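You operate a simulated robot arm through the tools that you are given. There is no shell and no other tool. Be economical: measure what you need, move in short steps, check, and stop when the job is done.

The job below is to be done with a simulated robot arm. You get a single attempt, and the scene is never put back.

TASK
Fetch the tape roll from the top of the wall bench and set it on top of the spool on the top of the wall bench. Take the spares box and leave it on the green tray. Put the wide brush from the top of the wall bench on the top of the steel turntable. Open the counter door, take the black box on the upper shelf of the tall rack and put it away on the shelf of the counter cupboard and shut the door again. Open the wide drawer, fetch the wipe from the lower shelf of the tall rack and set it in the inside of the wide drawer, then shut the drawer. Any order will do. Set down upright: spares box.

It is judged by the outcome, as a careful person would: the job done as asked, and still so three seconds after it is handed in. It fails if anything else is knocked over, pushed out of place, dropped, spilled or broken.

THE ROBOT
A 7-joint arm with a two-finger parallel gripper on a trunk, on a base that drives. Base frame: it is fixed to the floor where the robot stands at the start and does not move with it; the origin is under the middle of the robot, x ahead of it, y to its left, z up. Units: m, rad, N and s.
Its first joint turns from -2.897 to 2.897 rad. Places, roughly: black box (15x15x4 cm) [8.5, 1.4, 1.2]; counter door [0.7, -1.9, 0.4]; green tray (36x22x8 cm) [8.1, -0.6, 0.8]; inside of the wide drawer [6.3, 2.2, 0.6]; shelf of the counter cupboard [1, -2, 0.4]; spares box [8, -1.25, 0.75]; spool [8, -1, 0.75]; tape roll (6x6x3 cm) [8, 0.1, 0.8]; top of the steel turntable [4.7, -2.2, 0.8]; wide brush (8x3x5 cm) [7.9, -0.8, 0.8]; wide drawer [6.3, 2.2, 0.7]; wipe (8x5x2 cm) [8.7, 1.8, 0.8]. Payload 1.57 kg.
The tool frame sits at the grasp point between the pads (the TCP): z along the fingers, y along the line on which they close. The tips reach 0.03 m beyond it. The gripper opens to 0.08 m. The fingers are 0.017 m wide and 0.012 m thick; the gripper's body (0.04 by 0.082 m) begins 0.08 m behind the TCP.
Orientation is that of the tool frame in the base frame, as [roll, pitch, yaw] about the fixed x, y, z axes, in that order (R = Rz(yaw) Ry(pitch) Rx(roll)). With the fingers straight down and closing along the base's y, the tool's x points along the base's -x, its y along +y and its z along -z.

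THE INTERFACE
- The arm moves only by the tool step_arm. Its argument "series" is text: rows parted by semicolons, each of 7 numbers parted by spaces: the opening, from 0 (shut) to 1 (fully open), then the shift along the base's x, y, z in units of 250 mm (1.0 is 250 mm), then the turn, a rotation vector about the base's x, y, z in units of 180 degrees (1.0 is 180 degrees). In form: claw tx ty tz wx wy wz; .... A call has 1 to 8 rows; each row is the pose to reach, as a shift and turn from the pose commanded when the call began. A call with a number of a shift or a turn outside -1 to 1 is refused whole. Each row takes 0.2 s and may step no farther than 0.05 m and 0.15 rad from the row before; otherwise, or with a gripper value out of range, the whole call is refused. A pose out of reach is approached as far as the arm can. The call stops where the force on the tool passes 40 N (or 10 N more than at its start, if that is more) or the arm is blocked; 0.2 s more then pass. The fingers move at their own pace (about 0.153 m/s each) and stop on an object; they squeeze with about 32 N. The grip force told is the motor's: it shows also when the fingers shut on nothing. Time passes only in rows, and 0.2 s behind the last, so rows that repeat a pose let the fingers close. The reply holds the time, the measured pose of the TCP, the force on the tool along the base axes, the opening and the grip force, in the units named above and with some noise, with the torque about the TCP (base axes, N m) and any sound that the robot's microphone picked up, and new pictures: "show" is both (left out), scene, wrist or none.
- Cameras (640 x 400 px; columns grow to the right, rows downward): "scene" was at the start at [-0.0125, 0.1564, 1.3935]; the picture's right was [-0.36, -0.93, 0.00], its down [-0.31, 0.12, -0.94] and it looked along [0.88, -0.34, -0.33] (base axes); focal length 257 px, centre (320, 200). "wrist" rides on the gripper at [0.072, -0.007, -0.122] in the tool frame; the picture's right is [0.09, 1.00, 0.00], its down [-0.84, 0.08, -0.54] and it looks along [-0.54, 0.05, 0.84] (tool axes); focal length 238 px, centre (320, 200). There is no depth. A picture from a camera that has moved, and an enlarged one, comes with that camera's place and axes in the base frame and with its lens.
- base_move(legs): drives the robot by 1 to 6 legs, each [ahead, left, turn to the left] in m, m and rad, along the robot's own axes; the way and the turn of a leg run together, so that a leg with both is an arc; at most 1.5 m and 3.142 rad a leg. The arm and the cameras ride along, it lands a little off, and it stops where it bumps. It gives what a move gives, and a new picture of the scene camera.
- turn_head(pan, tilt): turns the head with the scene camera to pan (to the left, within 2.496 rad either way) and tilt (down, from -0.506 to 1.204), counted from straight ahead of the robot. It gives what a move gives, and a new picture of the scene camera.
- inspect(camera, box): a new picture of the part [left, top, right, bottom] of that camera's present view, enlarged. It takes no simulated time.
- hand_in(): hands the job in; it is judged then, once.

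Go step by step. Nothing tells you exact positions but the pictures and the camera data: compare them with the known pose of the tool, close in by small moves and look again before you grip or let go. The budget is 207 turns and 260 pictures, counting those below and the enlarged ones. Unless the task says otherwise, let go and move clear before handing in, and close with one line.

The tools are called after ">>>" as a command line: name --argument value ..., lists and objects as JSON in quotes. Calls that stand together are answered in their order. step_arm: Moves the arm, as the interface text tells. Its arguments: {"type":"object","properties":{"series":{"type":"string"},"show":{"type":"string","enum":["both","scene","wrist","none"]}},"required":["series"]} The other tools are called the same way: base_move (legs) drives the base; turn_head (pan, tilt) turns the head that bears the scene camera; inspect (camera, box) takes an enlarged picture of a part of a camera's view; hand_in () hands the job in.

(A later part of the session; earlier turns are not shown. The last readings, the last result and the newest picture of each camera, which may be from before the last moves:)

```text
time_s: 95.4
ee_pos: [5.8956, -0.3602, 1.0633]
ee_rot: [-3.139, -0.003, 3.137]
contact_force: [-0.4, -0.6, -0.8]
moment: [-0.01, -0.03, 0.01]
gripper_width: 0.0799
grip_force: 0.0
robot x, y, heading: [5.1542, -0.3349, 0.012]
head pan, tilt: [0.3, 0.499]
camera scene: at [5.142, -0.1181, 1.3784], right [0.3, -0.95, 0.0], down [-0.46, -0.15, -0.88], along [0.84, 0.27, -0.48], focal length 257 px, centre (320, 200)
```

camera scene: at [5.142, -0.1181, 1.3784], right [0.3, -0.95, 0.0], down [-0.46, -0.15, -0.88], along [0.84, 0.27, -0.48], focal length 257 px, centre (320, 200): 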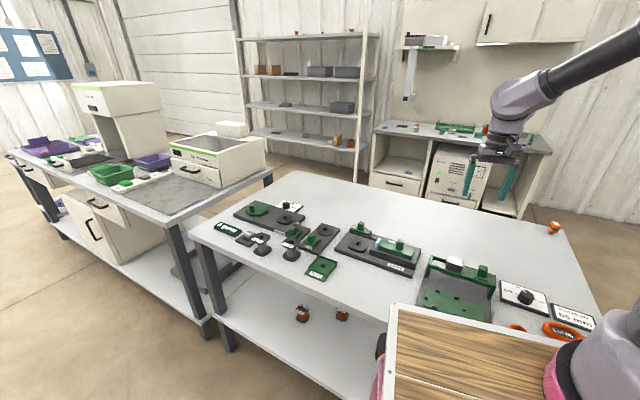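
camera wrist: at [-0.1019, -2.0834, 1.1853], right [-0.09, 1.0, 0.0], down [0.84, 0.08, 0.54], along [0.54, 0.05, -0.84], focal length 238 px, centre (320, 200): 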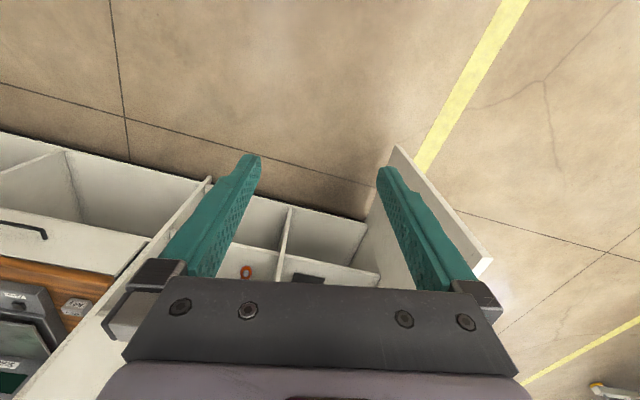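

I was blocked, probably by the front of my base against the table. I'll back up, then strafe.

>>> base_move --legs '[[-0.4, 0, 0], [0, -1.05, -0.01], [1.5, 0, 0]]'

```text
time_s: 110.0
ee_pos: [7.0145, -1.4168, 1.0634]
ee_rot: [-3.141, -0.003, 3.131]
contact_force: [-0.3, 0.1, -0.5]
moment: [-0.01, -0.03, -0.01]
gripper_width: 0.0803
grip_force: 0.0
robot x, y, heading: [6.2744, -1.3856, 0.006]
head pan, tilt: [0.3, 0.499]
camera scene: at [6.263, -1.1695, 1.3784], right [0.3, -0.95, 0.0], down [-0.46, -0.14, -0.88], along [0.84, 0.26, -0.48], focal length 257 px, centre (320, 200)
```

scene: 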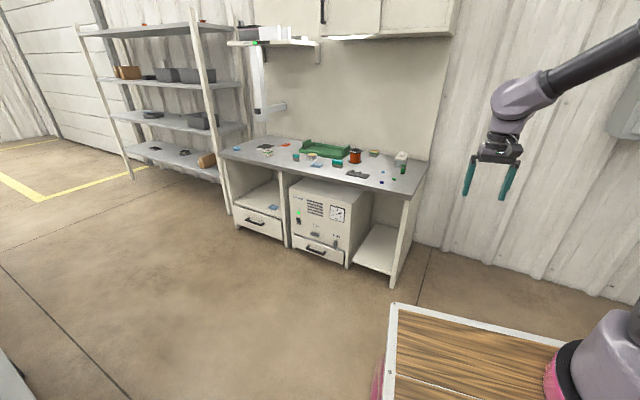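

I'm through. I'll enlarge the view of the bench top.

>>> inspect --camera "scene" --box '[210, 120, 440, 264]'

```text
2.78 times, centred on (325, 192) of scene
camera zoom: at [6.263, -1.1695, 1.3784], right [0.3, -0.95, 0.0], down [-0.46, -0.14, -0.88], along [0.84, 0.26, -0.48], focal length 714 px, centre (306, 222)
```

zoom: 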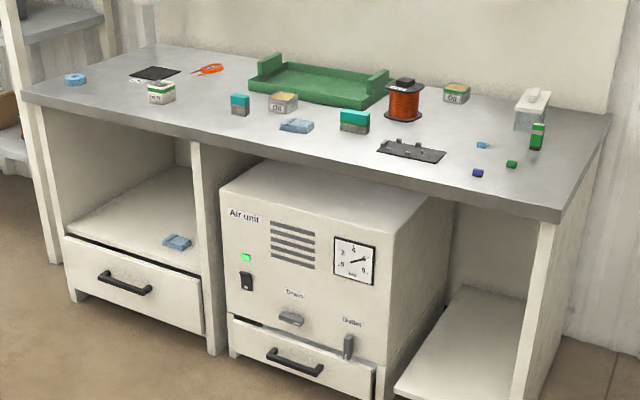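

I see a blue ring (tape roll) at far left, the green tray, the copper spool, two teal brushes and several labelled boxes. I'll drive closer.

>>> base_move --legs '[[0.55, 0, 0], [0, 0.45, 0]]'

>>> turn_head --pan 0.1 --tilt 0.65

```text
time_s: 115.5
ee_pos: [7.5636, -0.9536, 1.0639]
ee_rot: [-3.14, -0.004, 3.138]
contact_force: [0.3, 0.0, 0.2]
moment: [0.01, 0.0, 0.02]
gripper_width: 0.0802
grip_force: 0.0
robot x, y, heading: [6.8278, -0.9281, 0.005]
head pan, tilt: [0.3, 0.499]
camera scene: at [6.8098, -0.7119, 1.3784], right [0.3, -0.95, 0.0], down [-0.46, -0.15, -0.88], along [0.84, 0.27, -0.48], focal length 257 px, centre (320, 200)
```

scene: 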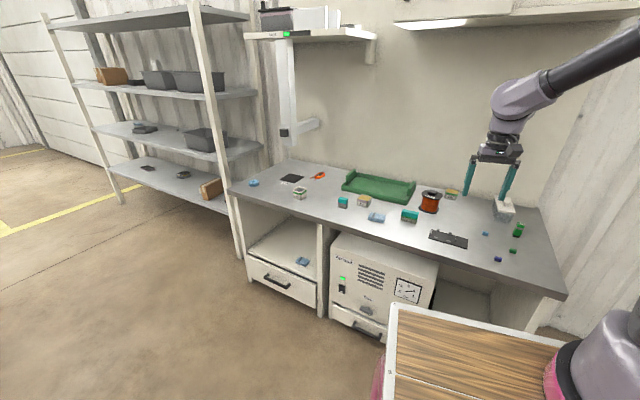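

```text
time_s: 116.2
ee_pos: [7.5634, -0.9546, 1.0651]
ee_rot: [-3.14, -0.002, 3.139]
contact_force: [-0.5, 0.3, -0.1]
moment: [0.03, -0.04, -0.06]
gripper_width: 0.08
grip_force: 0.1
robot x, y, heading: [6.8272, -0.9278, 0.01]
head pan, tilt: [0.099, 0.649]
camera scene: at [6.8095, -0.7302, 1.3651], right [0.11, -0.99, 0.0], down [-0.6, -0.07, -0.8], along [0.79, 0.09, -0.6], focal length 257 px, centre (320, 200)
```

scene: 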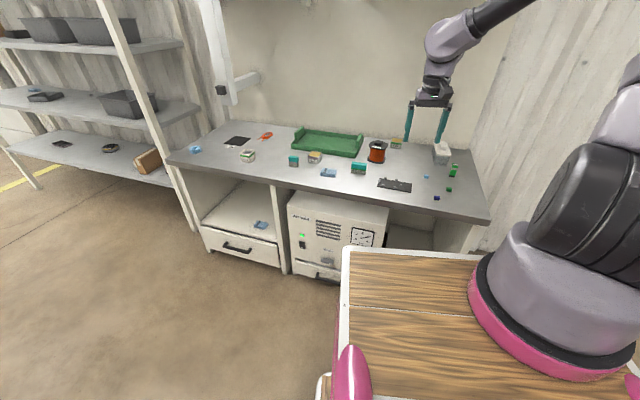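

I'll enlarge the bench items to read the labels.

>>> inspect --camera "scene" --box '[290, 120, 480, 220]'

>>> inspect --camera "scene" --box '[170, 115, 370, 215]'

```text
3.37 times, centred on (385, 170) of scene
camera zoom: at [6.8095, -0.7302, 1.3651], right [0.11, -0.99, 0.0], down [-0.6, -0.07, -0.8], along [0.79, 0.09, -0.6], focal length 866 px, centre (101, 301)
```

zoom: 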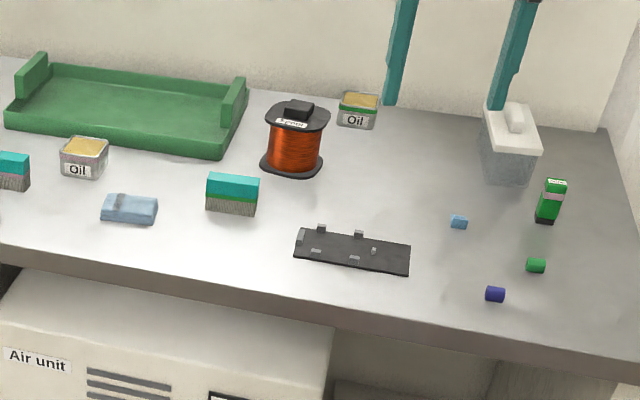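

```text
3.20 times, centred on (270, 165) of scene
camera zoom: at [6.8095, -0.7302, 1.3651], right [0.11, -0.99, 0.0], down [-0.6, -0.07, -0.8], along [0.79, 0.09, -0.6], focal length 823 px, centre (480, 312)
```

zoom: 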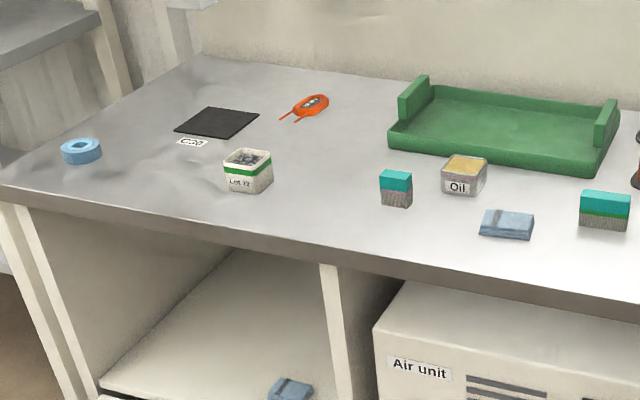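

Spool, brush, tray and tape roll are located. The spares box may be the white-lidded box at the right, so I'll zoom in further.

>>> inspect --camera "scene" --box '[420, 135, 470, 205]'

>>> inspect --camera "scene" --box '[230, 140, 270, 170]'

```text
5.71 times, centred on (445, 170) of scene
camera zoom: at [6.8095, -0.7302, 1.3651], right [0.11, -0.99, 0.0], down [-0.6, -0.07, -0.8], along [0.79, 0.09, -0.6], focal length 1469 px, centre (-394, 371)
```

zoom: 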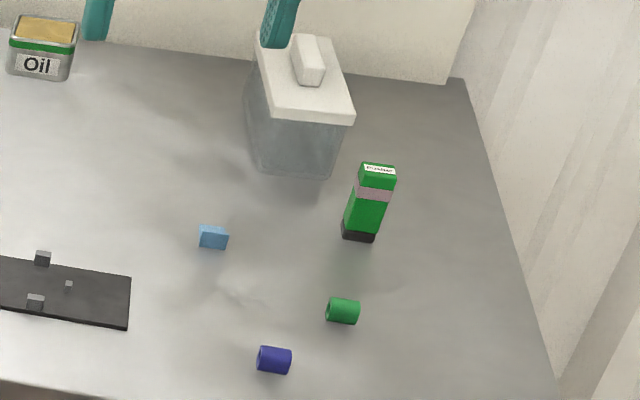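

```text
13.33 times, centred on (250, 155) of scene
camera zoom: at [6.8095, -0.7302, 1.3651], right [0.11, -0.99, 0.0], down [-0.6, -0.07, -0.8], along [0.79, 0.09, -0.6], focal length 3428 px, centre (1253, 800)
```

zoom: 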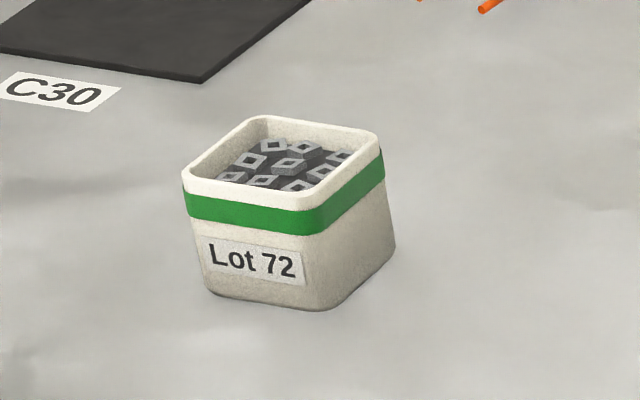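

The white-lidded clear box at about (7.93,-1.16) matches the spares box. I'll pull up closer and view it with the wrist camera.

>>> base_move --legs '[[0.2, 0, 0]]'

>>> step_arm --series "1 0 -0.15 0 0 0 0; 1 0 -0.3 0 0 0 0; 1 0 -0.45 0 0 0 0; 1 0 -0.6 0 0 0 0; 1 0 -0.75 0 0 0 0; 1 0 -0.82 0 0 0 0; 1 0 -0.82 0 0 0 0" --show "wrist"

```text
time_s: 117.8
ee_pos: [7.7676, -0.9537, 1.0625]
ee_rot: [-3.14, -0.004, 3.136]
contact_force: [0.2, 0.0, -0.1]
moment: [0.02, -0.02, -0.02]
gripper_width: 0.08
grip_force: 0.0
robot x, y, heading: [7.0281, -0.9262, 0.006]
head pan, tilt: [0.099, 0.649]
camera scene: at [7.0142, -0.7285, 1.365], right [0.11, -0.99, 0.0], down [-0.6, -0.06, -0.8], along [0.79, 0.09, -0.6], focal length 257 px, centre (320, 200)
```

scene: 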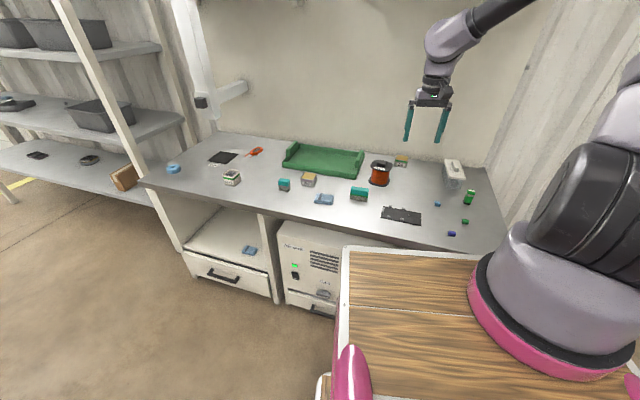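

```text
time_s: 119.4
ee_pos: [7.7679, -1.1597, 1.0629]
ee_rot: [-3.14, -0.004, 3.135]
contact_force: [0.2, 0.2, 0.0]
moment: [0.0, -0.01, -0.01]
gripper_width: 0.0798
grip_force: 0.0
robot x, y, heading: [7.0296, -0.9255, 0.007]
head pan, tilt: [0.099, 0.649]
camera wrist: at [7.6969, -1.1658, 1.1845], right [-0.09, 1.0, 0.0], down [0.84, 0.07, 0.54], along [0.54, 0.05, -0.84], focal length 238 px, centre (320, 200)
```

wrist: 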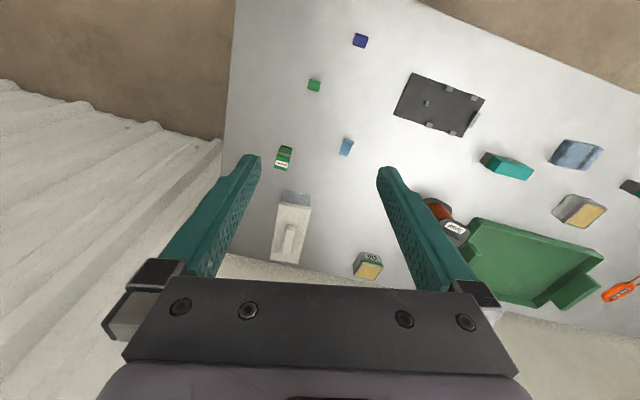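

The box is about 6.3 cm wide in y, near (7.97,-1.19). I'll move closer for a better look at the lid and body.

>>> step_arm --series "1 0 -0.06 -0.1 0 0 0; 1 0 -0.12 -0.2 0 0 0; 1 0 -0.12 -0.35 0 0 0; 1 0 -0.12 -0.5 0 0 0; 1 0 -0.12 -0.5 0 0 0" --show "wrist"

>>> inspect --camera "wrist" --box '[220, 140, 400, 300]'

```text
time_s: 120.6
ee_pos: [7.7692, -1.19, 0.9394]
ee_rot: [-3.14, -0.003, 3.136]
contact_force: [0.2, -0.1, -0.2]
moment: [-0.03, -0.03, 0.02]
gripper_width: 0.08
grip_force: 0.1
robot x, y, heading: [7.0291, -0.9273, 0.008]
head pan, tilt: [0.099, 0.649]
camera wrist: at [7.6973, -1.1948, 1.0591], right [-0.09, 1.0, 0.0], down [0.84, 0.07, 0.54], along [0.54, 0.05, -0.84], focal length 238 px, centre (320, 200)
```

wrist: 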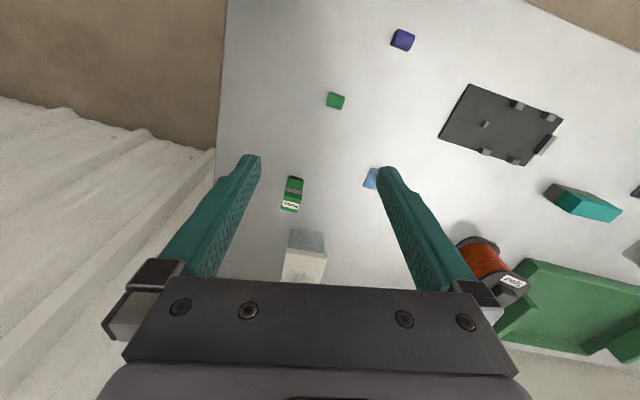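

```text
2.50 times, centred on (310, 220) of wrist
camera zoom: at [7.6973, -1.1948, 1.0591], right [-0.09, 1.0, 0.0], down [0.84, 0.07, 0.54], along [0.54, 0.05, -0.84], focal length 596 px, centre (345, 150)
```

zoom: 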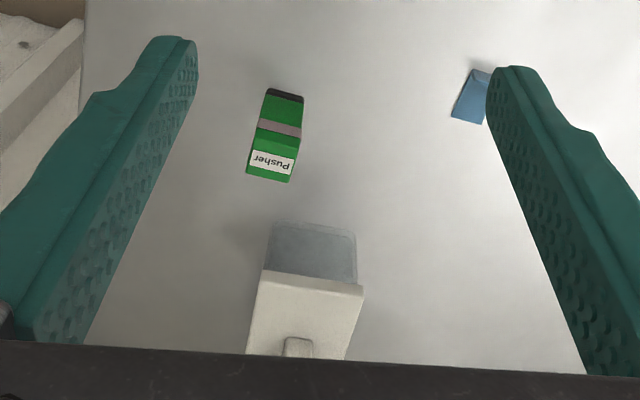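

The green item reads "Pusher", so the white-lidded box is the spares box, centre ≈(8.01,-1.187). I'll go over it and look straight down.

>>> step_arm --series "1 0.18 0.003 0.04 0 0 0; 1 0.36 0.006 0.08 0 0 0; 1 0.54 0.01 0.1 0 0 0; 1 0.72 0.01 0.1 0 0 0; 1 0.85 0.01 0.05 0 0 0; 1 0.92 0.01 -0.05 0 0 0; 1 0.92 0.01 -0.05 0 0 0" --show "both"

```text
time_s: 122.2
ee_pos: [7.9982, -1.1865, 0.9239]
ee_rot: [-3.141, -0.006, 3.139]
contact_force: [0.0, 0.7, -0.5]
moment: [0.01, -0.01, 0.03]
gripper_width: 0.08
grip_force: 0.0
robot x, y, heading: [7.0276, -0.9285, 0.007]
head pan, tilt: [0.099, 0.649]
camera scene: at [7.014, -0.7285, 1.365], right [0.11, -0.99, 0.0], down [-0.6, -0.06, -0.8], along [0.79, 0.09, -0.6], focal length 257 px, centre (320, 200)
camera wrist: at [7.9272, -1.1925, 1.0458], right [-0.09, 1.0, 0.0], down [0.84, 0.07, 0.54], along [0.54, 0.05, -0.84], focal length 238 px, centre (320, 200)
```

scene: 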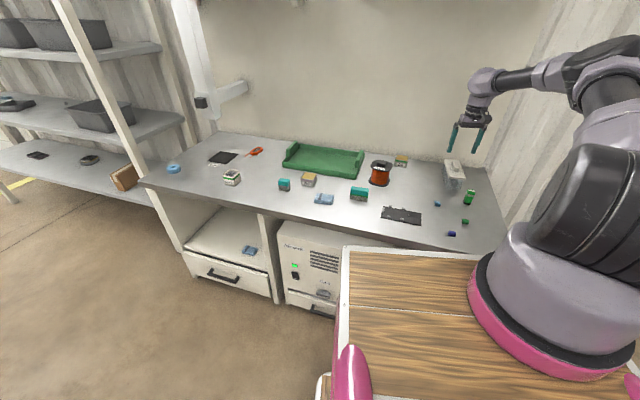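
wrist: 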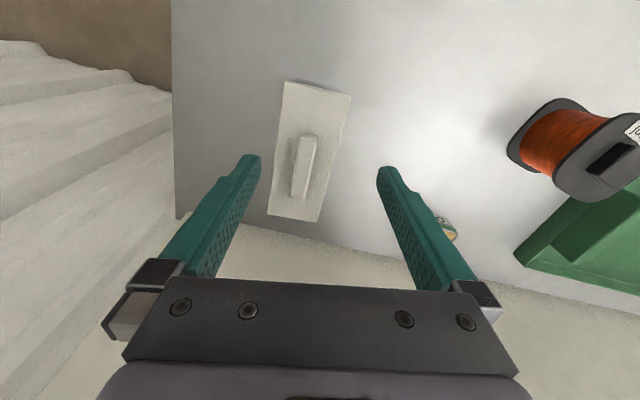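

The box centre is ≈(8.02,-1.20), yawed about −7°. I'll align and descend around it.

>>> step_arm --series "1 0.04 -0.025 0 0 0 -0.02; 1 0.08 -0.05 -0.05 0 0 -0.037; 1 0.08 -0.05 -0.15 0 0 -0.037; 1 0.08 -0.05 -0.25 0 0 -0.037; 1 0.08 -0.05 -0.35 0 0 -0.037; 1 0.08 -0.05 -0.43 0 0 -0.037; 1 0.08 -0.05 -0.43 0 0 -0.037" --show "both"

>>> inspect --camera "scene" --box '[420, 90, 520, 220]'

```text
time_s: 123.8
ee_pos: [8.0187, -1.1989, 0.8178]
ee_rot: [-3.14, -0.004, 3.021]
contact_force: [0.2, 0.5, 0.0]
moment: [-0.01, 0.01, -0.01]
gripper_width: 0.08
grip_force: 0.1
robot x, y, heading: [7.027, -0.9273, 0.002]
head pan, tilt: [0.099, 0.649]
camera scene: at [7.0141, -0.7285, 1.365], right [0.11, -0.99, 0.0], down [-0.6, -0.06, -0.8], along [0.79, 0.09, -0.6], focal length 257 px, centre (320, 200)
camera wrist: at [7.9466, -1.1969, 0.9395], right [0.03, 1.0, 0.0], down [0.84, -0.02, 0.54], along [0.54, -0.02, -0.84], focal length 238 px, centre (320, 200)
```

scene: 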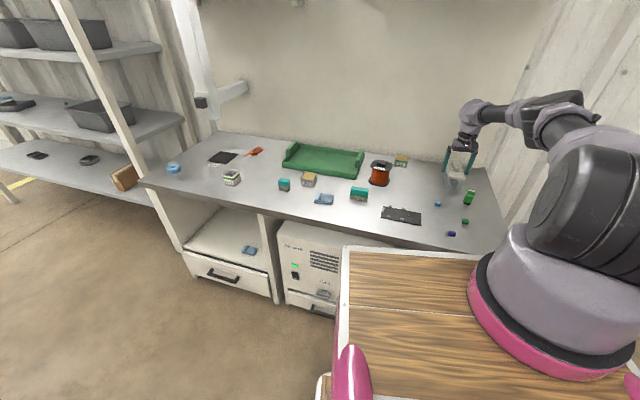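
wrist: 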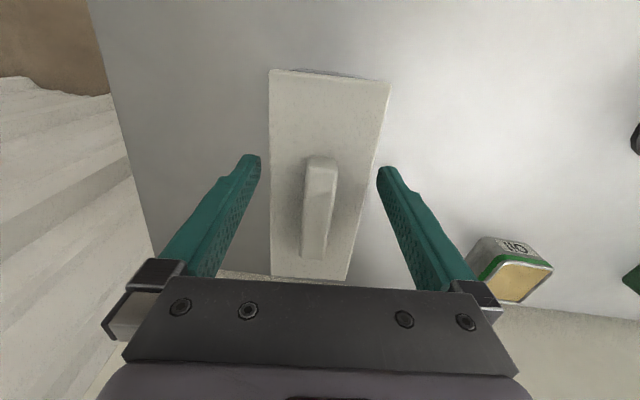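

```text
3.08 times, centred on (470, 155) of scene
camera zoom: at [7.0141, -0.7285, 1.365], right [0.11, -0.99, 0.0], down [-0.6, -0.06, -0.8], along [0.79, 0.09, -0.6], focal length 791 px, centre (-142, 338)
```

zoom: 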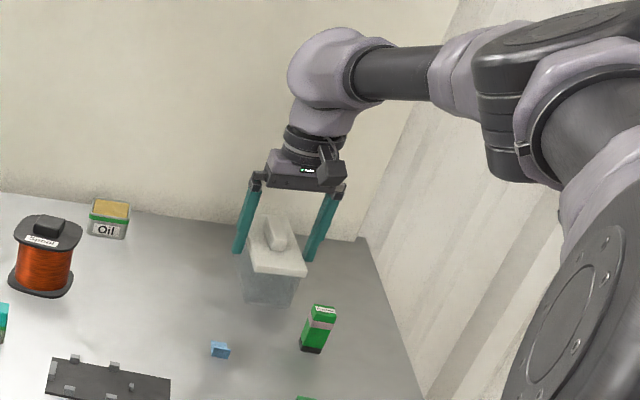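

The fingers are well aligned around the box. I'll lower slightly more and close.

>>> step_arm --series "1 0 0 -0.06 0 0 0; 1 0 0 -0.11 0 0 0; 0.5 0 0 -0.11 0 0 0; 0 0 0 -0.11 0 0 0; 0 0 0 -0.11 0 0 0; 0 0 0 -0.11 0 0 0" --show "none"

>>> step_arm --series "0 0 0 0.05 0 0 0; 0 0 0 0.1 0 0 0; 0 0 0 0.16 0 0 0; 0 0 0 0.16 0 0 0" --show "wrist"

>>> inspect --camera "scene" --box '[420, 90, 520, 220]'

```text
time_s: 125.2
ee_pos: [8.0179, -1.1992, 0.7902]
ee_rot: [-3.14, -0.004, 3.021]
contact_force: [-0.1, 0.4, -0.2]
moment: [0.0, -0.01, 0.0]
gripper_width: 0.0627
grip_force: 32.1
robot x, y, heading: [7.0265, -0.9307, 0.007]
head pan, tilt: [0.099, 0.649]
heard: snap
```

```text
time_s: 126.2
ee_pos: [8.0184, -1.1986, 0.8319]
ee_rot: [-3.141, -0.004, 3.022]
contact_force: [-0.1, -0.5, -1.2]
moment: [-0.03, 0.01, 0.0]
gripper_width: 0.0628
grip_force: 31.4
robot x, y, heading: [7.0292, -0.9234, 0.006]
head pan, tilt: [0.099, 0.649]
camera wrist: at [7.9462, -1.1962, 0.9523], right [0.03, 1.0, 0.0], down [0.84, -0.02, 0.54], along [0.54, -0.02, -0.84], focal length 238 px, centre (320, 200)
```

wrist: 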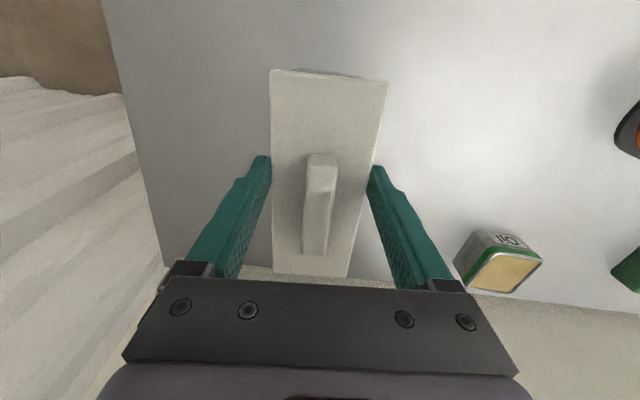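

```text
3.08 times, centred on (470, 155) of scene
camera zoom: at [7.0141, -0.7285, 1.365], right [0.11, -0.99, 0.0], down [-0.6, -0.06, -0.8], along [0.79, 0.09, -0.6], focal length 791 px, centre (-142, 338)
```

zoom: 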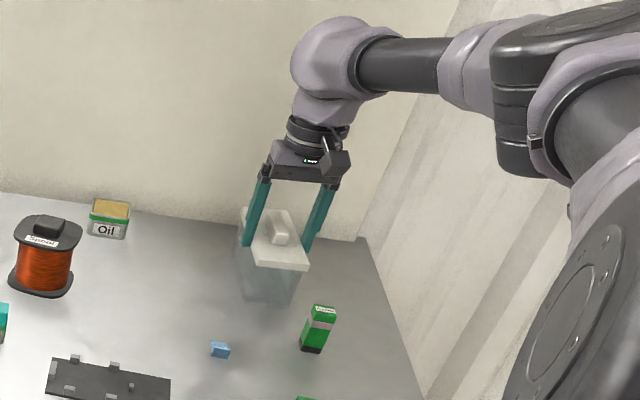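

I heard a snap, and the box body may not have risen with the lid. I'll look closer.

>>> inspect --camera "scene" --box '[440, 135, 490, 195]'

>>> inspect --camera "wrist" --box '[240, 50, 420, 290]'

```text
6.67 times, centred on (465, 165) of scene
camera zoom: at [7.0141, -0.7285, 1.365], right [0.11, -0.99, 0.0], down [-0.6, -0.06, -0.8], along [0.79, 0.09, -0.6], focal length 1714 px, centre (-647, 433)
```

zoom: 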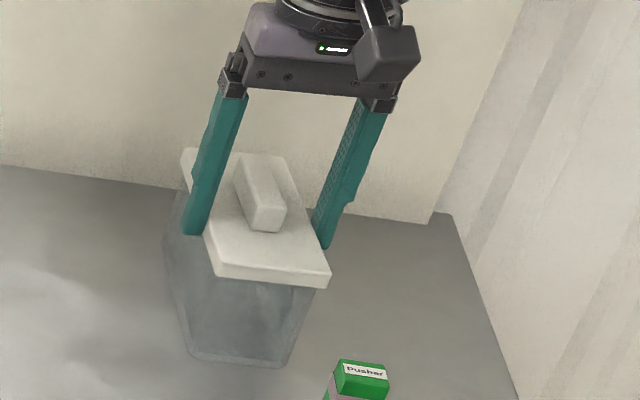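

```text
1.67 times, centred on (330, 170) of wrist
camera zoom: at [7.9462, -1.1962, 0.9523], right [0.03, 1.0, 0.0], down [0.84, -0.02, 0.54], along [0.54, -0.02, -0.84], focal length 397 px, centre (303, 250)
```

zoom: 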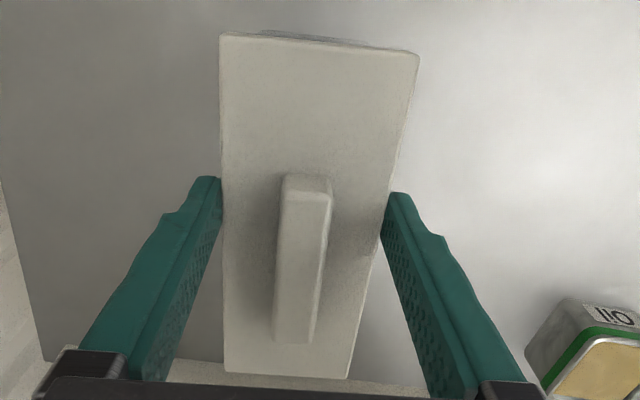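

It's unclear whether the box rose or slipped. I'll lift another 3 cm and compare.

>>> step_arm --series "0 0 0 0.04 0 0 0; 0 0 0 0.08 0 0 0; 0 0 0 0.12 0 0 0; 0 0 0 0.12 0 0 0" --show "wrist"

>>> inspect --camera "scene" --box '[440, 135, 490, 195]'

```text
time_s: 127.2
ee_pos: [8.0176, -1.1993, 0.862]
ee_rot: [-3.14, -0.004, 3.021]
contact_force: [-0.3, -0.2, 0.4]
moment: [-0.01, 0.01, -0.01]
gripper_width: 0.0626
grip_force: 31.7
robot x, y, heading: [7.0267, -0.9233, 0.008]
head pan, tilt: [0.099, 0.649]
camera wrist: at [7.9462, -1.1964, 0.9827], right [0.03, 1.0, 0.0], down [0.84, -0.02, 0.54], along [0.54, -0.02, -0.84], focal length 238 px, centre (320, 200)
```

wrist: 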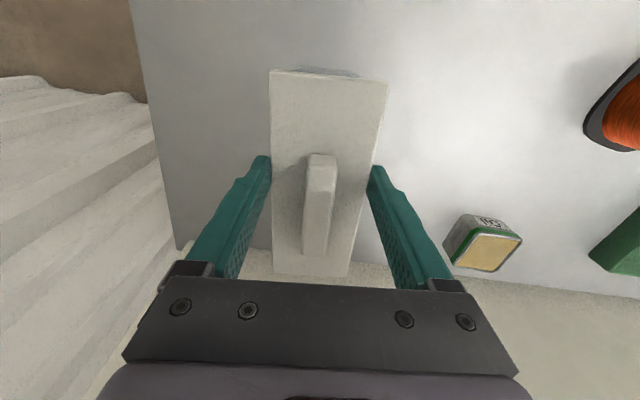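

```text
6.67 times, centred on (465, 165) of scene
camera zoom: at [7.0141, -0.7285, 1.365], right [0.11, -0.99, 0.0], down [-0.6, -0.06, -0.8], along [0.79, 0.09, -0.6], focal length 1714 px, centre (-647, 433)
```

zoom: 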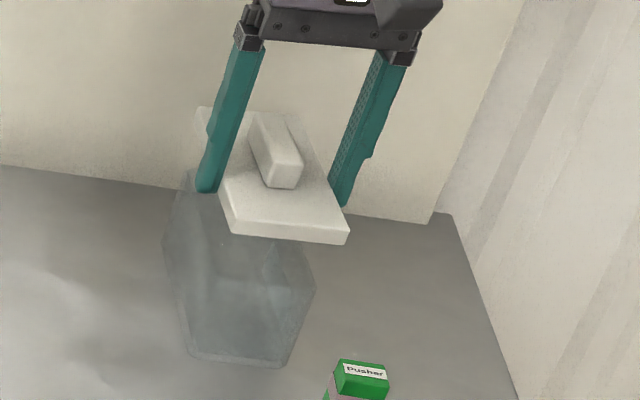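

The lid came off, leaving the clear body on the bench. I'll park the lid on a free spot, move the body to the tray, then refit the lid.

>>> step_arm --series "0 -0.04 0.1 0.12 0 0 0; 0 -0.08 0.22 0.16 0 0 0; 0 -0.12 0.34 0.16 0 0 0; 0 -0.18 0.476 0.1 0 0 0; 0 -0.19 0.476 -0.05 0 0 0; 0 -0.19 0.476 -0.18 0 0 0; 0 -0.19 0.476 -0.25 0 0 0; 0 -0.19 0.476 -0.25 0 0 0" --show "both"

```text
time_s: 129.0
ee_pos: [7.9713, -1.0787, 0.797]
ee_rot: [-3.138, -0.006, 3.022]
contact_force: [-0.4, -0.7, -1.1]
moment: [0.0, 0.01, 0.01]
gripper_width: 0.0628
grip_force: 32.0
robot x, y, heading: [7.0299, -0.9227, 0.006]
head pan, tilt: [0.099, 0.649]
camera scene: at [7.0141, -0.7285, 1.365], right [0.11, -0.99, 0.0], down [-0.6, -0.06, -0.8], along [0.79, 0.09, -0.6], focal length 257 px, centre (320, 200)
camera wrist: at [7.8989, -1.0767, 0.9191], right [0.03, 1.0, 0.0], down [0.84, -0.02, 0.54], along [0.54, -0.02, -0.84], focal length 238 px, centre (320, 200)
```

scene: 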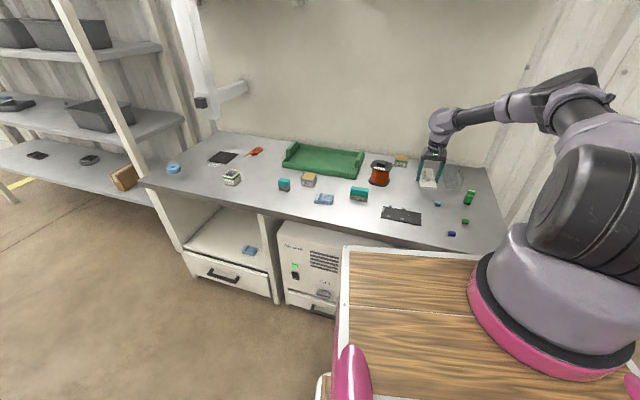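
wrist: 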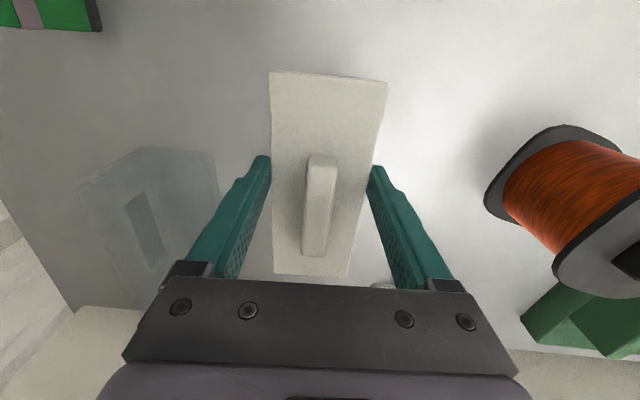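

The lid is above free bench. I'll lower until contact.

>>> step_arm --series "0 0 0 -0.03 0 0 0; 0 0 0 -0.06 0 0 0; 0 0 0 -0.09 0 0 0; 0 0 0 -0.11 0 0 0; 0 0 0 -0.13 0 0 0; 0 0 0 -0.15 0 0 0; 0 0 0 -0.17 0 0 0; 0 0 0 -0.19 0 0 0" --show "none"

```text
time_s: 130.3
ee_pos: [7.9731, -1.0803, 0.7712]
ee_rot: [-3.14, 0.001, 3.02]
contact_force: [-3.1, 0.0, 12.6]
moment: [0.18, 0.02, 0.19]
gripper_width: 0.0625
grip_force: 31.3
robot x, y, heading: [7.0292, -0.926, 0.01]
head pan, tilt: [0.099, 0.649]
stopped in row 6: the force on the tool passed its limit at 50 N (the readings are from after the stop); the commanded pose is now the measured one
```

Contact at TCP z 0.771. I'll release and lift.

>>> step_arm --series "0.85 0 0 0 0 0 0; 1 0 0 0 0 0 0; 1 0 0 0.02 0 0 0; 1 0 0 0.2 0 0 0; 1 0 0 0.4 0 0 0; 1 0 0 0.5 0 0 0; 1 0 0 0.5 0 0 0" --show "wrist"

```text
time_s: 131.9
ee_pos: [7.9728, -1.0795, 0.8948]
ee_rot: [3.141, -0.004, 3.021]
contact_force: [-0.2, 0.2, -0.6]
moment: [0.04, 0.0, 0.02]
gripper_width: 0.08
grip_force: 0.0
robot x, y, heading: [7.0321, -0.9294, 0.008]
head pan, tilt: [0.099, 0.649]
camera wrist: at [7.9007, -1.0776, 1.0146], right [0.03, 1.0, 0.0], down [0.84, -0.02, 0.54], along [0.54, -0.02, -0.84], focal length 238 px, centre (320, 200)
```

wrist: 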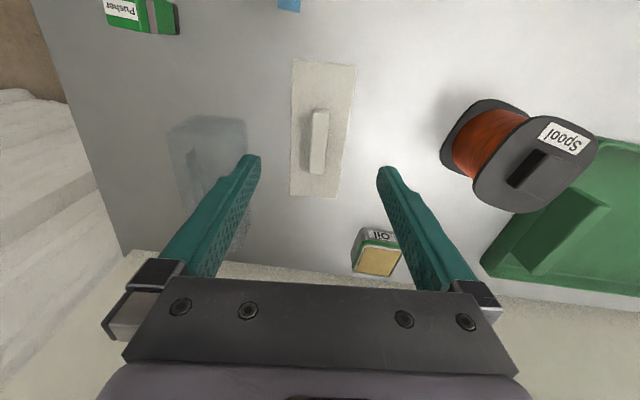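

The lid is parked. Next I'll move over the body and look.

>>> step_arm --series "1 0.04 -0.1 0.05 0 0 0; 1 0.1 -0.22 0.05 0 0 0; 1 0.15 -0.35 0.03 0 0 0; 1 0.18 -0.478 0 0 0 0; 1 0.18 -0.478 -0.05 0 0 0; 1 0.18 -0.478 -0.1 0 0 0; 1 0.18 -0.478 -0.1 0 0 0" --show "wrist"

>>> inspect --camera "wrist" --box '[230, 50, 430, 290]'

```text
time_s: 133.5
ee_pos: [8.0178, -1.1993, 0.8681]
ee_rot: [-3.141, -0.003, 3.021]
contact_force: [0.2, -0.8, 0.2]
moment: [-0.01, 0.0, 0.02]
gripper_width: 0.08
grip_force: 0.1
robot x, y, heading: [7.0324, -0.9267, 0.006]
head pan, tilt: [0.099, 0.649]
camera wrist: at [7.9448, -1.1968, 0.9889], right [0.03, 1.0, 0.0], down [0.84, -0.02, 0.54], along [0.54, -0.02, -0.84], focal length 238 px, centre (320, 200)
```

wrist: 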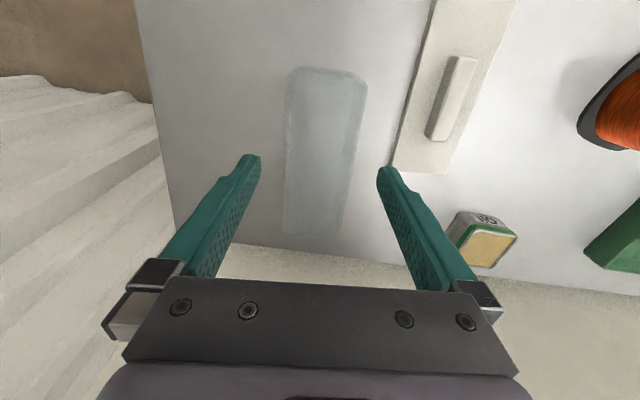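

```text
1.67 times, centred on (330, 170) of wrist
camera zoom: at [7.9448, -1.1968, 0.9889], right [0.03, 1.0, 0.0], down [0.84, -0.02, 0.54], along [0.54, -0.02, -0.84], focal length 397 px, centre (303, 250)
```

zoom: 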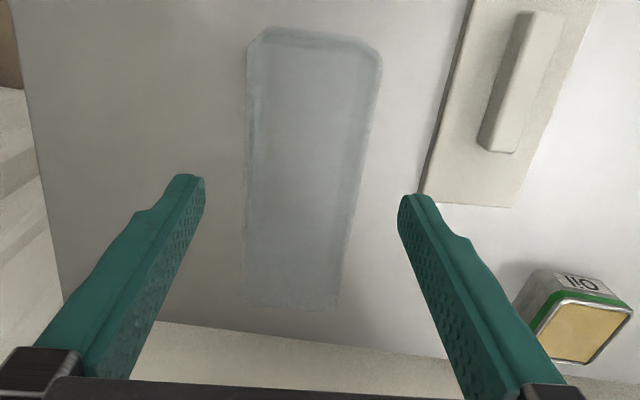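

The body is aligned between the fingers. I'll descend and grip it.

>>> step_arm --series "1 0 0 -0.12 0 0 0; 1 0 0 -0.24 0 0 0; 1 0 0 -0.33 0 0 0; 0.7 0 0 -0.33 0 0 0; 0.3 0 0 -0.33 0 0 0; 0 0 0 -0.33 0 0 0; 0 0 0 -0.33 0 0 0" --show "wrist"

```text
time_s: 135.1
ee_pos: [8.0167, -1.1983, 0.7847]
ee_rot: [-3.141, -0.004, 3.021]
contact_force: [-0.8, 0.2, -0.1]
moment: [0.02, 0.01, 0.01]
gripper_width: 0.0596
grip_force: 31.9
robot x, y, heading: [7.0305, -0.927, 0.006]
head pan, tilt: [0.099, 0.649]
camera wrist: at [7.9451, -1.1959, 0.9063], right [0.03, 1.0, 0.0], down [0.84, -0.02, 0.54], along [0.54, -0.02, -0.84], focal length 238 px, centre (320, 200)
```

wrist: 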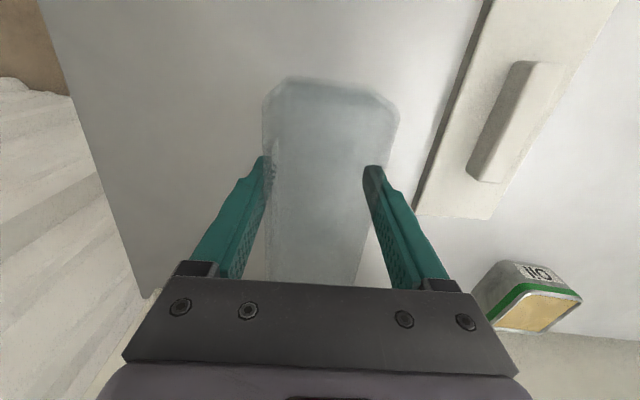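

The body is gripped. I'll lift it and strafe the base left 0.5 m, bringing it over the tray.

>>> step_arm --series "0 0 0 0.1 0 0 0; 0 0 0 0.25 0 0 0; 0 0 0 0.4 0 0 0; 0 0 0 0.55 0 0 0; 0 0 0 0.7 0 0 0; 0 0 0 0.85 0 0 0; 0 0 0 0.9 0 0 0" --show "wrist"

>>> base_move --legs '[[0, 0.53, 0]]'

>>> step_arm --series "0 0 0 0 0 0 0" --show "wrist"

```text
time_s: 136.7
ee_pos: [8.0162, -1.1975, 1.0097]
ee_rot: [3.141, -0.004, 3.021]
contact_force: [0.1, -0.3, -1.7]
moment: [0.03, 0.05, 0.04]
gripper_width: 0.0596
grip_force: 32.6
robot x, y, heading: [7.0287, -0.9269, 0.007]
head pan, tilt: [0.099, 0.649]
camera wrist: at [7.9443, -1.1965, 1.1321], right [0.03, 1.0, 0.0], down [0.84, -0.02, 0.54], along [0.54, -0.01, -0.84], focal length 238 px, centre (320, 200)
```

wrist: 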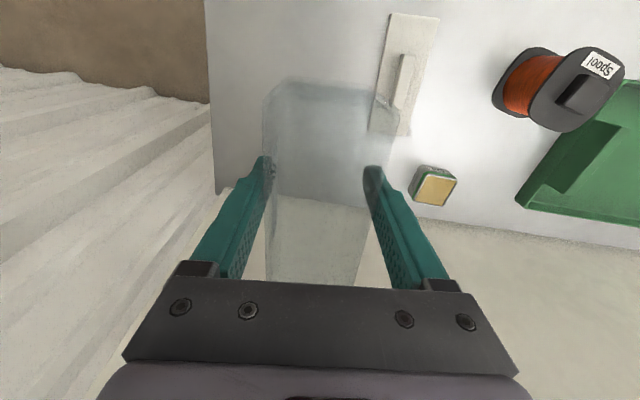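

```text
time_s: 139.8
ee_pos: [8.0121, -0.6652, 1.0108]
ee_rot: [3.141, -0.003, 3.02]
contact_force: [0.0, 0.2, -2.8]
moment: [-0.04, 0.03, 0.0]
gripper_width: 0.0598
grip_force: 32.0
robot x, y, heading: [7.0274, -0.3934, 0.002]
head pan, tilt: [0.099, 0.649]
camera scene: at [7.0108, -0.1941, 1.365], right [0.11, -0.99, 0.0], down [-0.6, -0.06, -0.8], along [0.79, 0.08, -0.6], focal length 257 px, centre (320, 200)
```

scene: 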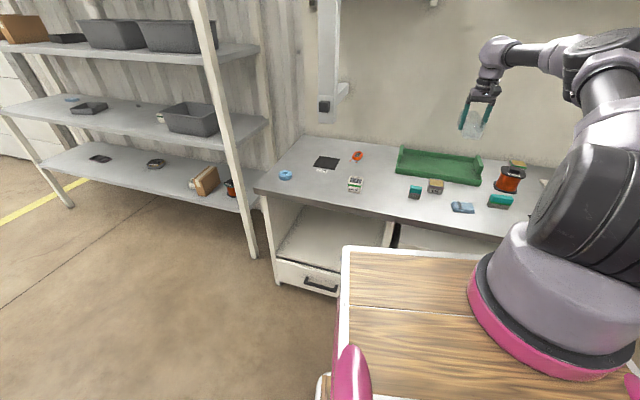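

```text
time_s: 140.2
ee_pos: [8.0127, -0.6654, 1.0109]
ee_rot: [3.142, -0.005, 3.019]
contact_force: [-1.1, -0.2, -1.3]
moment: [0.02, 0.01, -0.02]
gripper_width: 0.0597
grip_force: 32.0
robot x, y, heading: [7.0255, -0.3939, 0.006]
head pan, tilt: [0.099, 0.649]
camera wrist: at [7.9403, -0.6635, 1.1318], right [0.03, 1.0, 0.0], down [0.84, -0.02, 0.54], along [0.54, -0.02, -0.84], focal length 238 px, centre (320, 200)
```

wrist: 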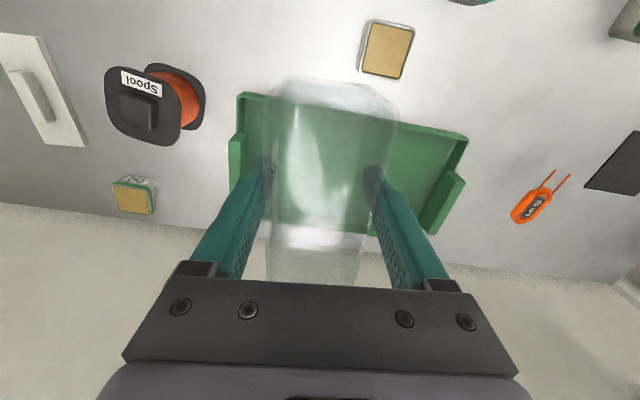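

The tray centre is ≈(8.13,-0.635), yawed about −12°. I'll move over it and partly descend.

>>> step_arm --series "0 0.15 0.04 0 0 0 -0.01; 0 0.3 0.08 0 0 0 -0.02; 0 0.43 0.12 0 0 0 -0.03; 0 0.43 0.12 -0.15 0 0 -0.03; 0 0.43 0.12 -0.3 0 0 -0.03; 0 0.43 0.12 -0.45 0 0 -0.03; 0 0.43 0.12 -0.6 0 0 -0.03; 0 0.43 0.12 -0.6 0 0 -0.03" --show "both"

```text
time_s: 142.0
ee_pos: [8.0493, -0.6315, 0.8875]
ee_rot: [3.14, -0.004, 2.926]
contact_force: [0.4, -0.1, -1.6]
moment: [0.04, 0.06, 0.04]
gripper_width: 0.0597
grip_force: 31.8
out of reach, approached as far as the arm can: row 2, 3, 4, 5, 6, 7, 8
robot x, y, heading: [7.0251, -0.3935, 0.007]
head pan, tilt: [0.099, 0.649]
camera scene: at [7.0111, -0.1942, 1.3651], right [0.11, -0.99, 0.0], down [-0.6, -0.06, -0.8], along [0.79, 0.08, -0.6], focal length 257 px, centre (320, 200)
camera wrist: at [7.9782, -0.6235, 1.0083], right [0.12, 0.99, 0.0], down [0.84, -0.1, 0.54], along [0.54, -0.07, -0.84], focal length 238 px, centre (320, 200)
```

scene: 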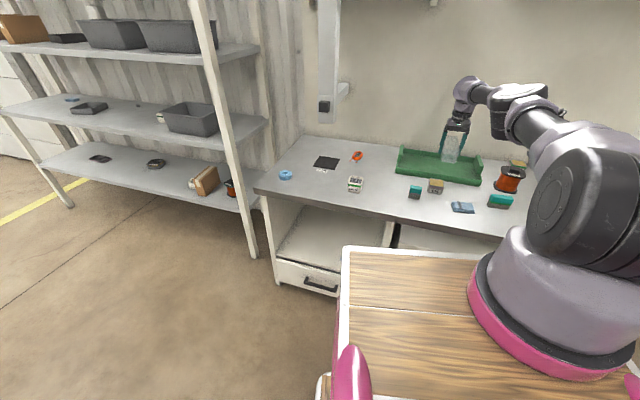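
wrist: 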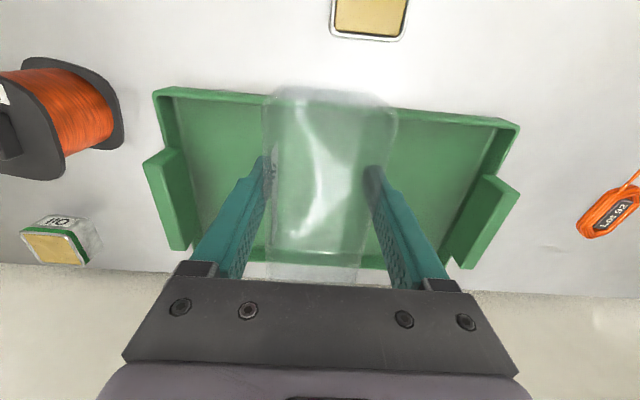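

The arm is at its reach limit. I'll drive the base ahead 8 cm.

>>> base_move --legs '[[0.08, 0, 0]]'

>>> step_arm --series "0 0 0 0 0 0 0" --show "wrist"

```text
time_s: 143.1
ee_pos: [8.1306, -0.6321, 0.8876]
ee_rot: [-3.141, -0.005, 2.928]
contact_force: [0.0, 0.2, -2.0]
moment: [0.01, 0.06, -0.01]
gripper_width: 0.0599
grip_force: 32.1
robot x, y, heading: [7.1, -0.3919, 0.013]
head pan, tilt: [0.099, 0.649]
camera scene: at [7.0907, -0.1936, 1.365], right [0.11, -0.99, 0.0], down [-0.6, -0.06, -0.8], along [0.79, 0.08, -0.6], focal length 257 px, centre (320, 200)
```

scene: 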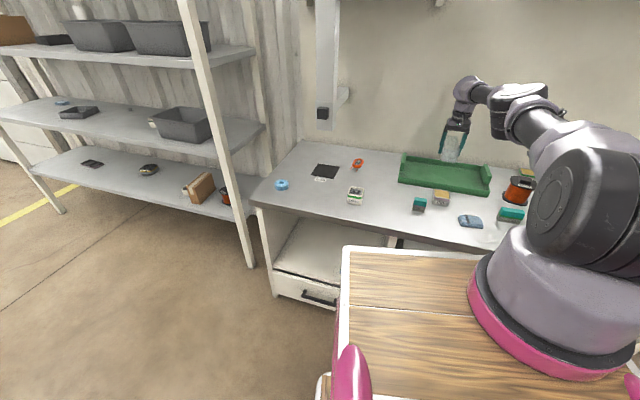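

```text
time_s: 143.5
ee_pos: [8.1305, -0.6303, 0.8874]
ee_rot: [3.14, -0.003, 2.926]
contact_force: [0.5, -0.3, -1.2]
moment: [-0.01, 0.02, 0.02]
gripper_width: 0.0595
grip_force: 32.2
robot x, y, heading: [7.1009, -0.3908, 0.001]
head pan, tilt: [0.099, 0.649]
camera wrist: at [8.0581, -0.6223, 1.0089], right [0.12, 0.99, 0.0], down [0.84, -0.1, 0.54], along [0.54, -0.07, -0.84], focal length 238 px, centre (320, 200)
```

wrist: 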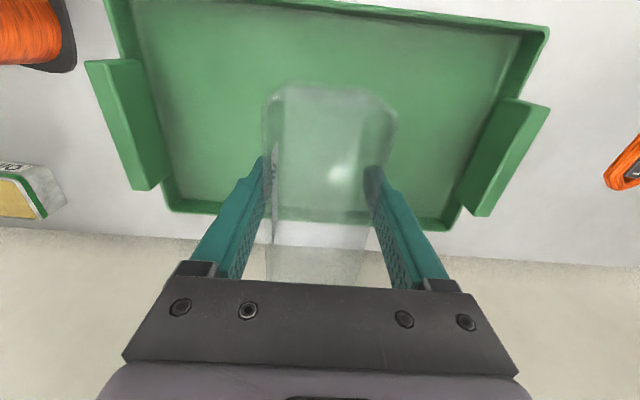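

The box is centred over the tray. I'll lower it gently until contact.

>>> step_arm --series "0 0 0 -0.1 0 0 0; 0 0 0 -0.2 0 0 0; 0 0 0 -0.26 0 0 0; 0 0 0 -0.29 0 0 0; 0 0 0 -0.32 0 0 0; 0 0 0 -0.34 0 0 0; 0 0 0 -0.36 0 0 0; 0 0 0 -0.38 0 0 0" --show "none"

```text
time_s: 145.3
ee_pos: [8.1171, -0.6307, 0.7962]
ee_rot: [-3.139, -0.003, 2.928]
contact_force: [-0.6, 0.0, -1.0]
moment: [0.04, 0.03, 0.0]
gripper_width: 0.0597
grip_force: 32.0
out of reach, approached as far as the arm can: row 2, 3, 4, 5, 6, 7, 8
robot x, y, heading: [7.1057, -0.3939, 0.005]
head pan, tilt: [0.099, 0.649]
```

No contact yet. I'll continue down in small steps.

>>> step_arm --series "0 0 0 -0.02 0 0 0; 0 0 0 -0.04 0 0 0; 0 0 0 -0.06 0 0 0; 0 0 0 -0.08 0 0 0; 0 0 0 -0.08 0 0 0" --show "wrist"

```text
time_s: 146.5
ee_pos: [8.1144, -0.6305, 0.7776]
ee_rot: [3.141, 0.002, 2.926]
contact_force: [10.3, 0.0, 30.2]
moment: [0.02, -0.21, 0.0]
gripper_width: 0.0596
grip_force: 32.0
out of reach, approached as far as the arm can: row 3, 4, 5
robot x, y, heading: [7.1062, -0.3925, 0.007]
head pan, tilt: [0.099, 0.649]
camera wrist: at [8.0425, -0.6214, 0.8997], right [0.12, 0.99, 0.0], down [0.83, -0.1, 0.54], along [0.54, -0.07, -0.84], focal length 238 px, centre (320, 200)
```

wrist: 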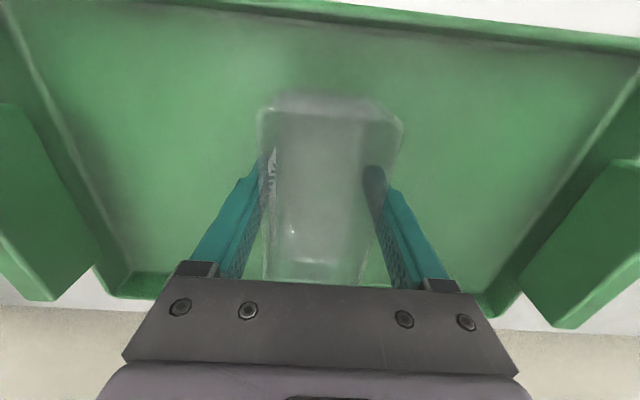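

Contact. I'll release and lift clear.

>>> step_arm --series "0 0 0 0.01 0 0 0; 0.9 0 0 0.01 0 0 0; 1 0 0 0.01 0 0 0; 1 0 0 0.15 0 0 0; 1 0 0 0.3 0 0 0; 1 0 0 0.45 0 0 0; 1 0 0 0.6 0 0 0; 1 0 0 0.7 0 0 0" --show "wrist"

```text
time_s: 148.3
ee_pos: [8.1143, -0.629, 0.9513]
ee_rot: [-3.141, -0.001, 2.924]
contact_force: [0.4, -0.3, -0.7]
moment: [0.01, 0.01, 0.01]
gripper_width: 0.0801
grip_force: 0.0
robot x, y, heading: [7.1067, -0.3923, 0.005]
head pan, tilt: [0.099, 0.649]
camera wrist: at [8.0423, -0.6212, 1.0725], right [0.12, 0.99, 0.0], down [0.84, -0.1, 0.54], along [0.54, -0.07, -0.84], focal length 238 px, centre (320, 200)
```

wrist: 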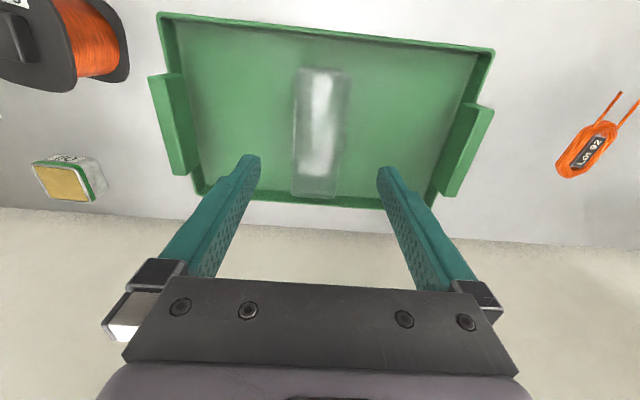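

The body sits upright in the tray. Now I'll fetch the lid by strafing back right.

>>> base_move --legs '[[0, -0.45, 0]]'

>>> step_arm --series "1 -0.1 0 0 0 0 0.01; 1 -0.2 0 0 0 0 0.02; 1 -0.35 0 0 0 0 0.03; 1 -0.5 0 -0.05 0 0 0.03; 1 -0.56 0 -0.1 0 0 0.03; 1 -0.56 0 -0.2 0 0 0.03; 1 -0.56 0 -0.2 0 0 0.03" --show "wrist"

```text
time_s: 151.0
ee_pos: [8.1153, -1.0868, 0.9514]
ee_rot: [3.141, -0.004, 2.924]
contact_force: [0.7, 0.0, 0.3]
moment: [0.01, -0.01, 0.02]
gripper_width: 0.0798
grip_force: 0.1
robot x, y, heading: [7.1079, -0.8392, 0.003]
head pan, tilt: [0.099, 0.649]
camera scene: at [7.0936, -0.6478, 1.365], right [0.1, -0.99, 0.0], down [-0.6, -0.06, -0.8], along [0.79, 0.08, -0.6], focal length 257 px, centre (320, 200)
```

scene: 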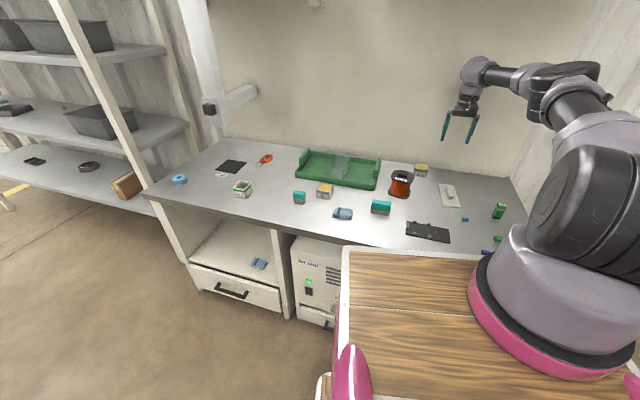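

```text
time_s: 152.6
ee_pos: [7.9756, -1.0888, 0.9022]
ee_rot: [3.141, -0.003, 3.018]
contact_force: [0.4, 0.5, 0.2]
moment: [-0.02, 0.0, -0.01]
gripper_width: 0.0797
grip_force: 0.1
robot x, y, heading: [7.1093, -0.8495, 0.006]
head pan, tilt: [0.099, 0.649]
camera wrist: at [7.9031, -1.0855, 1.0223], right [0.03, 1.0, 0.0], down [0.84, -0.03, 0.54], along [0.54, -0.02, -0.84], focal length 238 px, centre (320, 200)
```

wrist: 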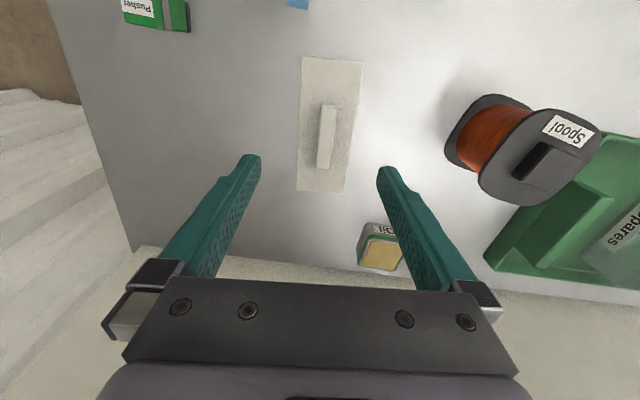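

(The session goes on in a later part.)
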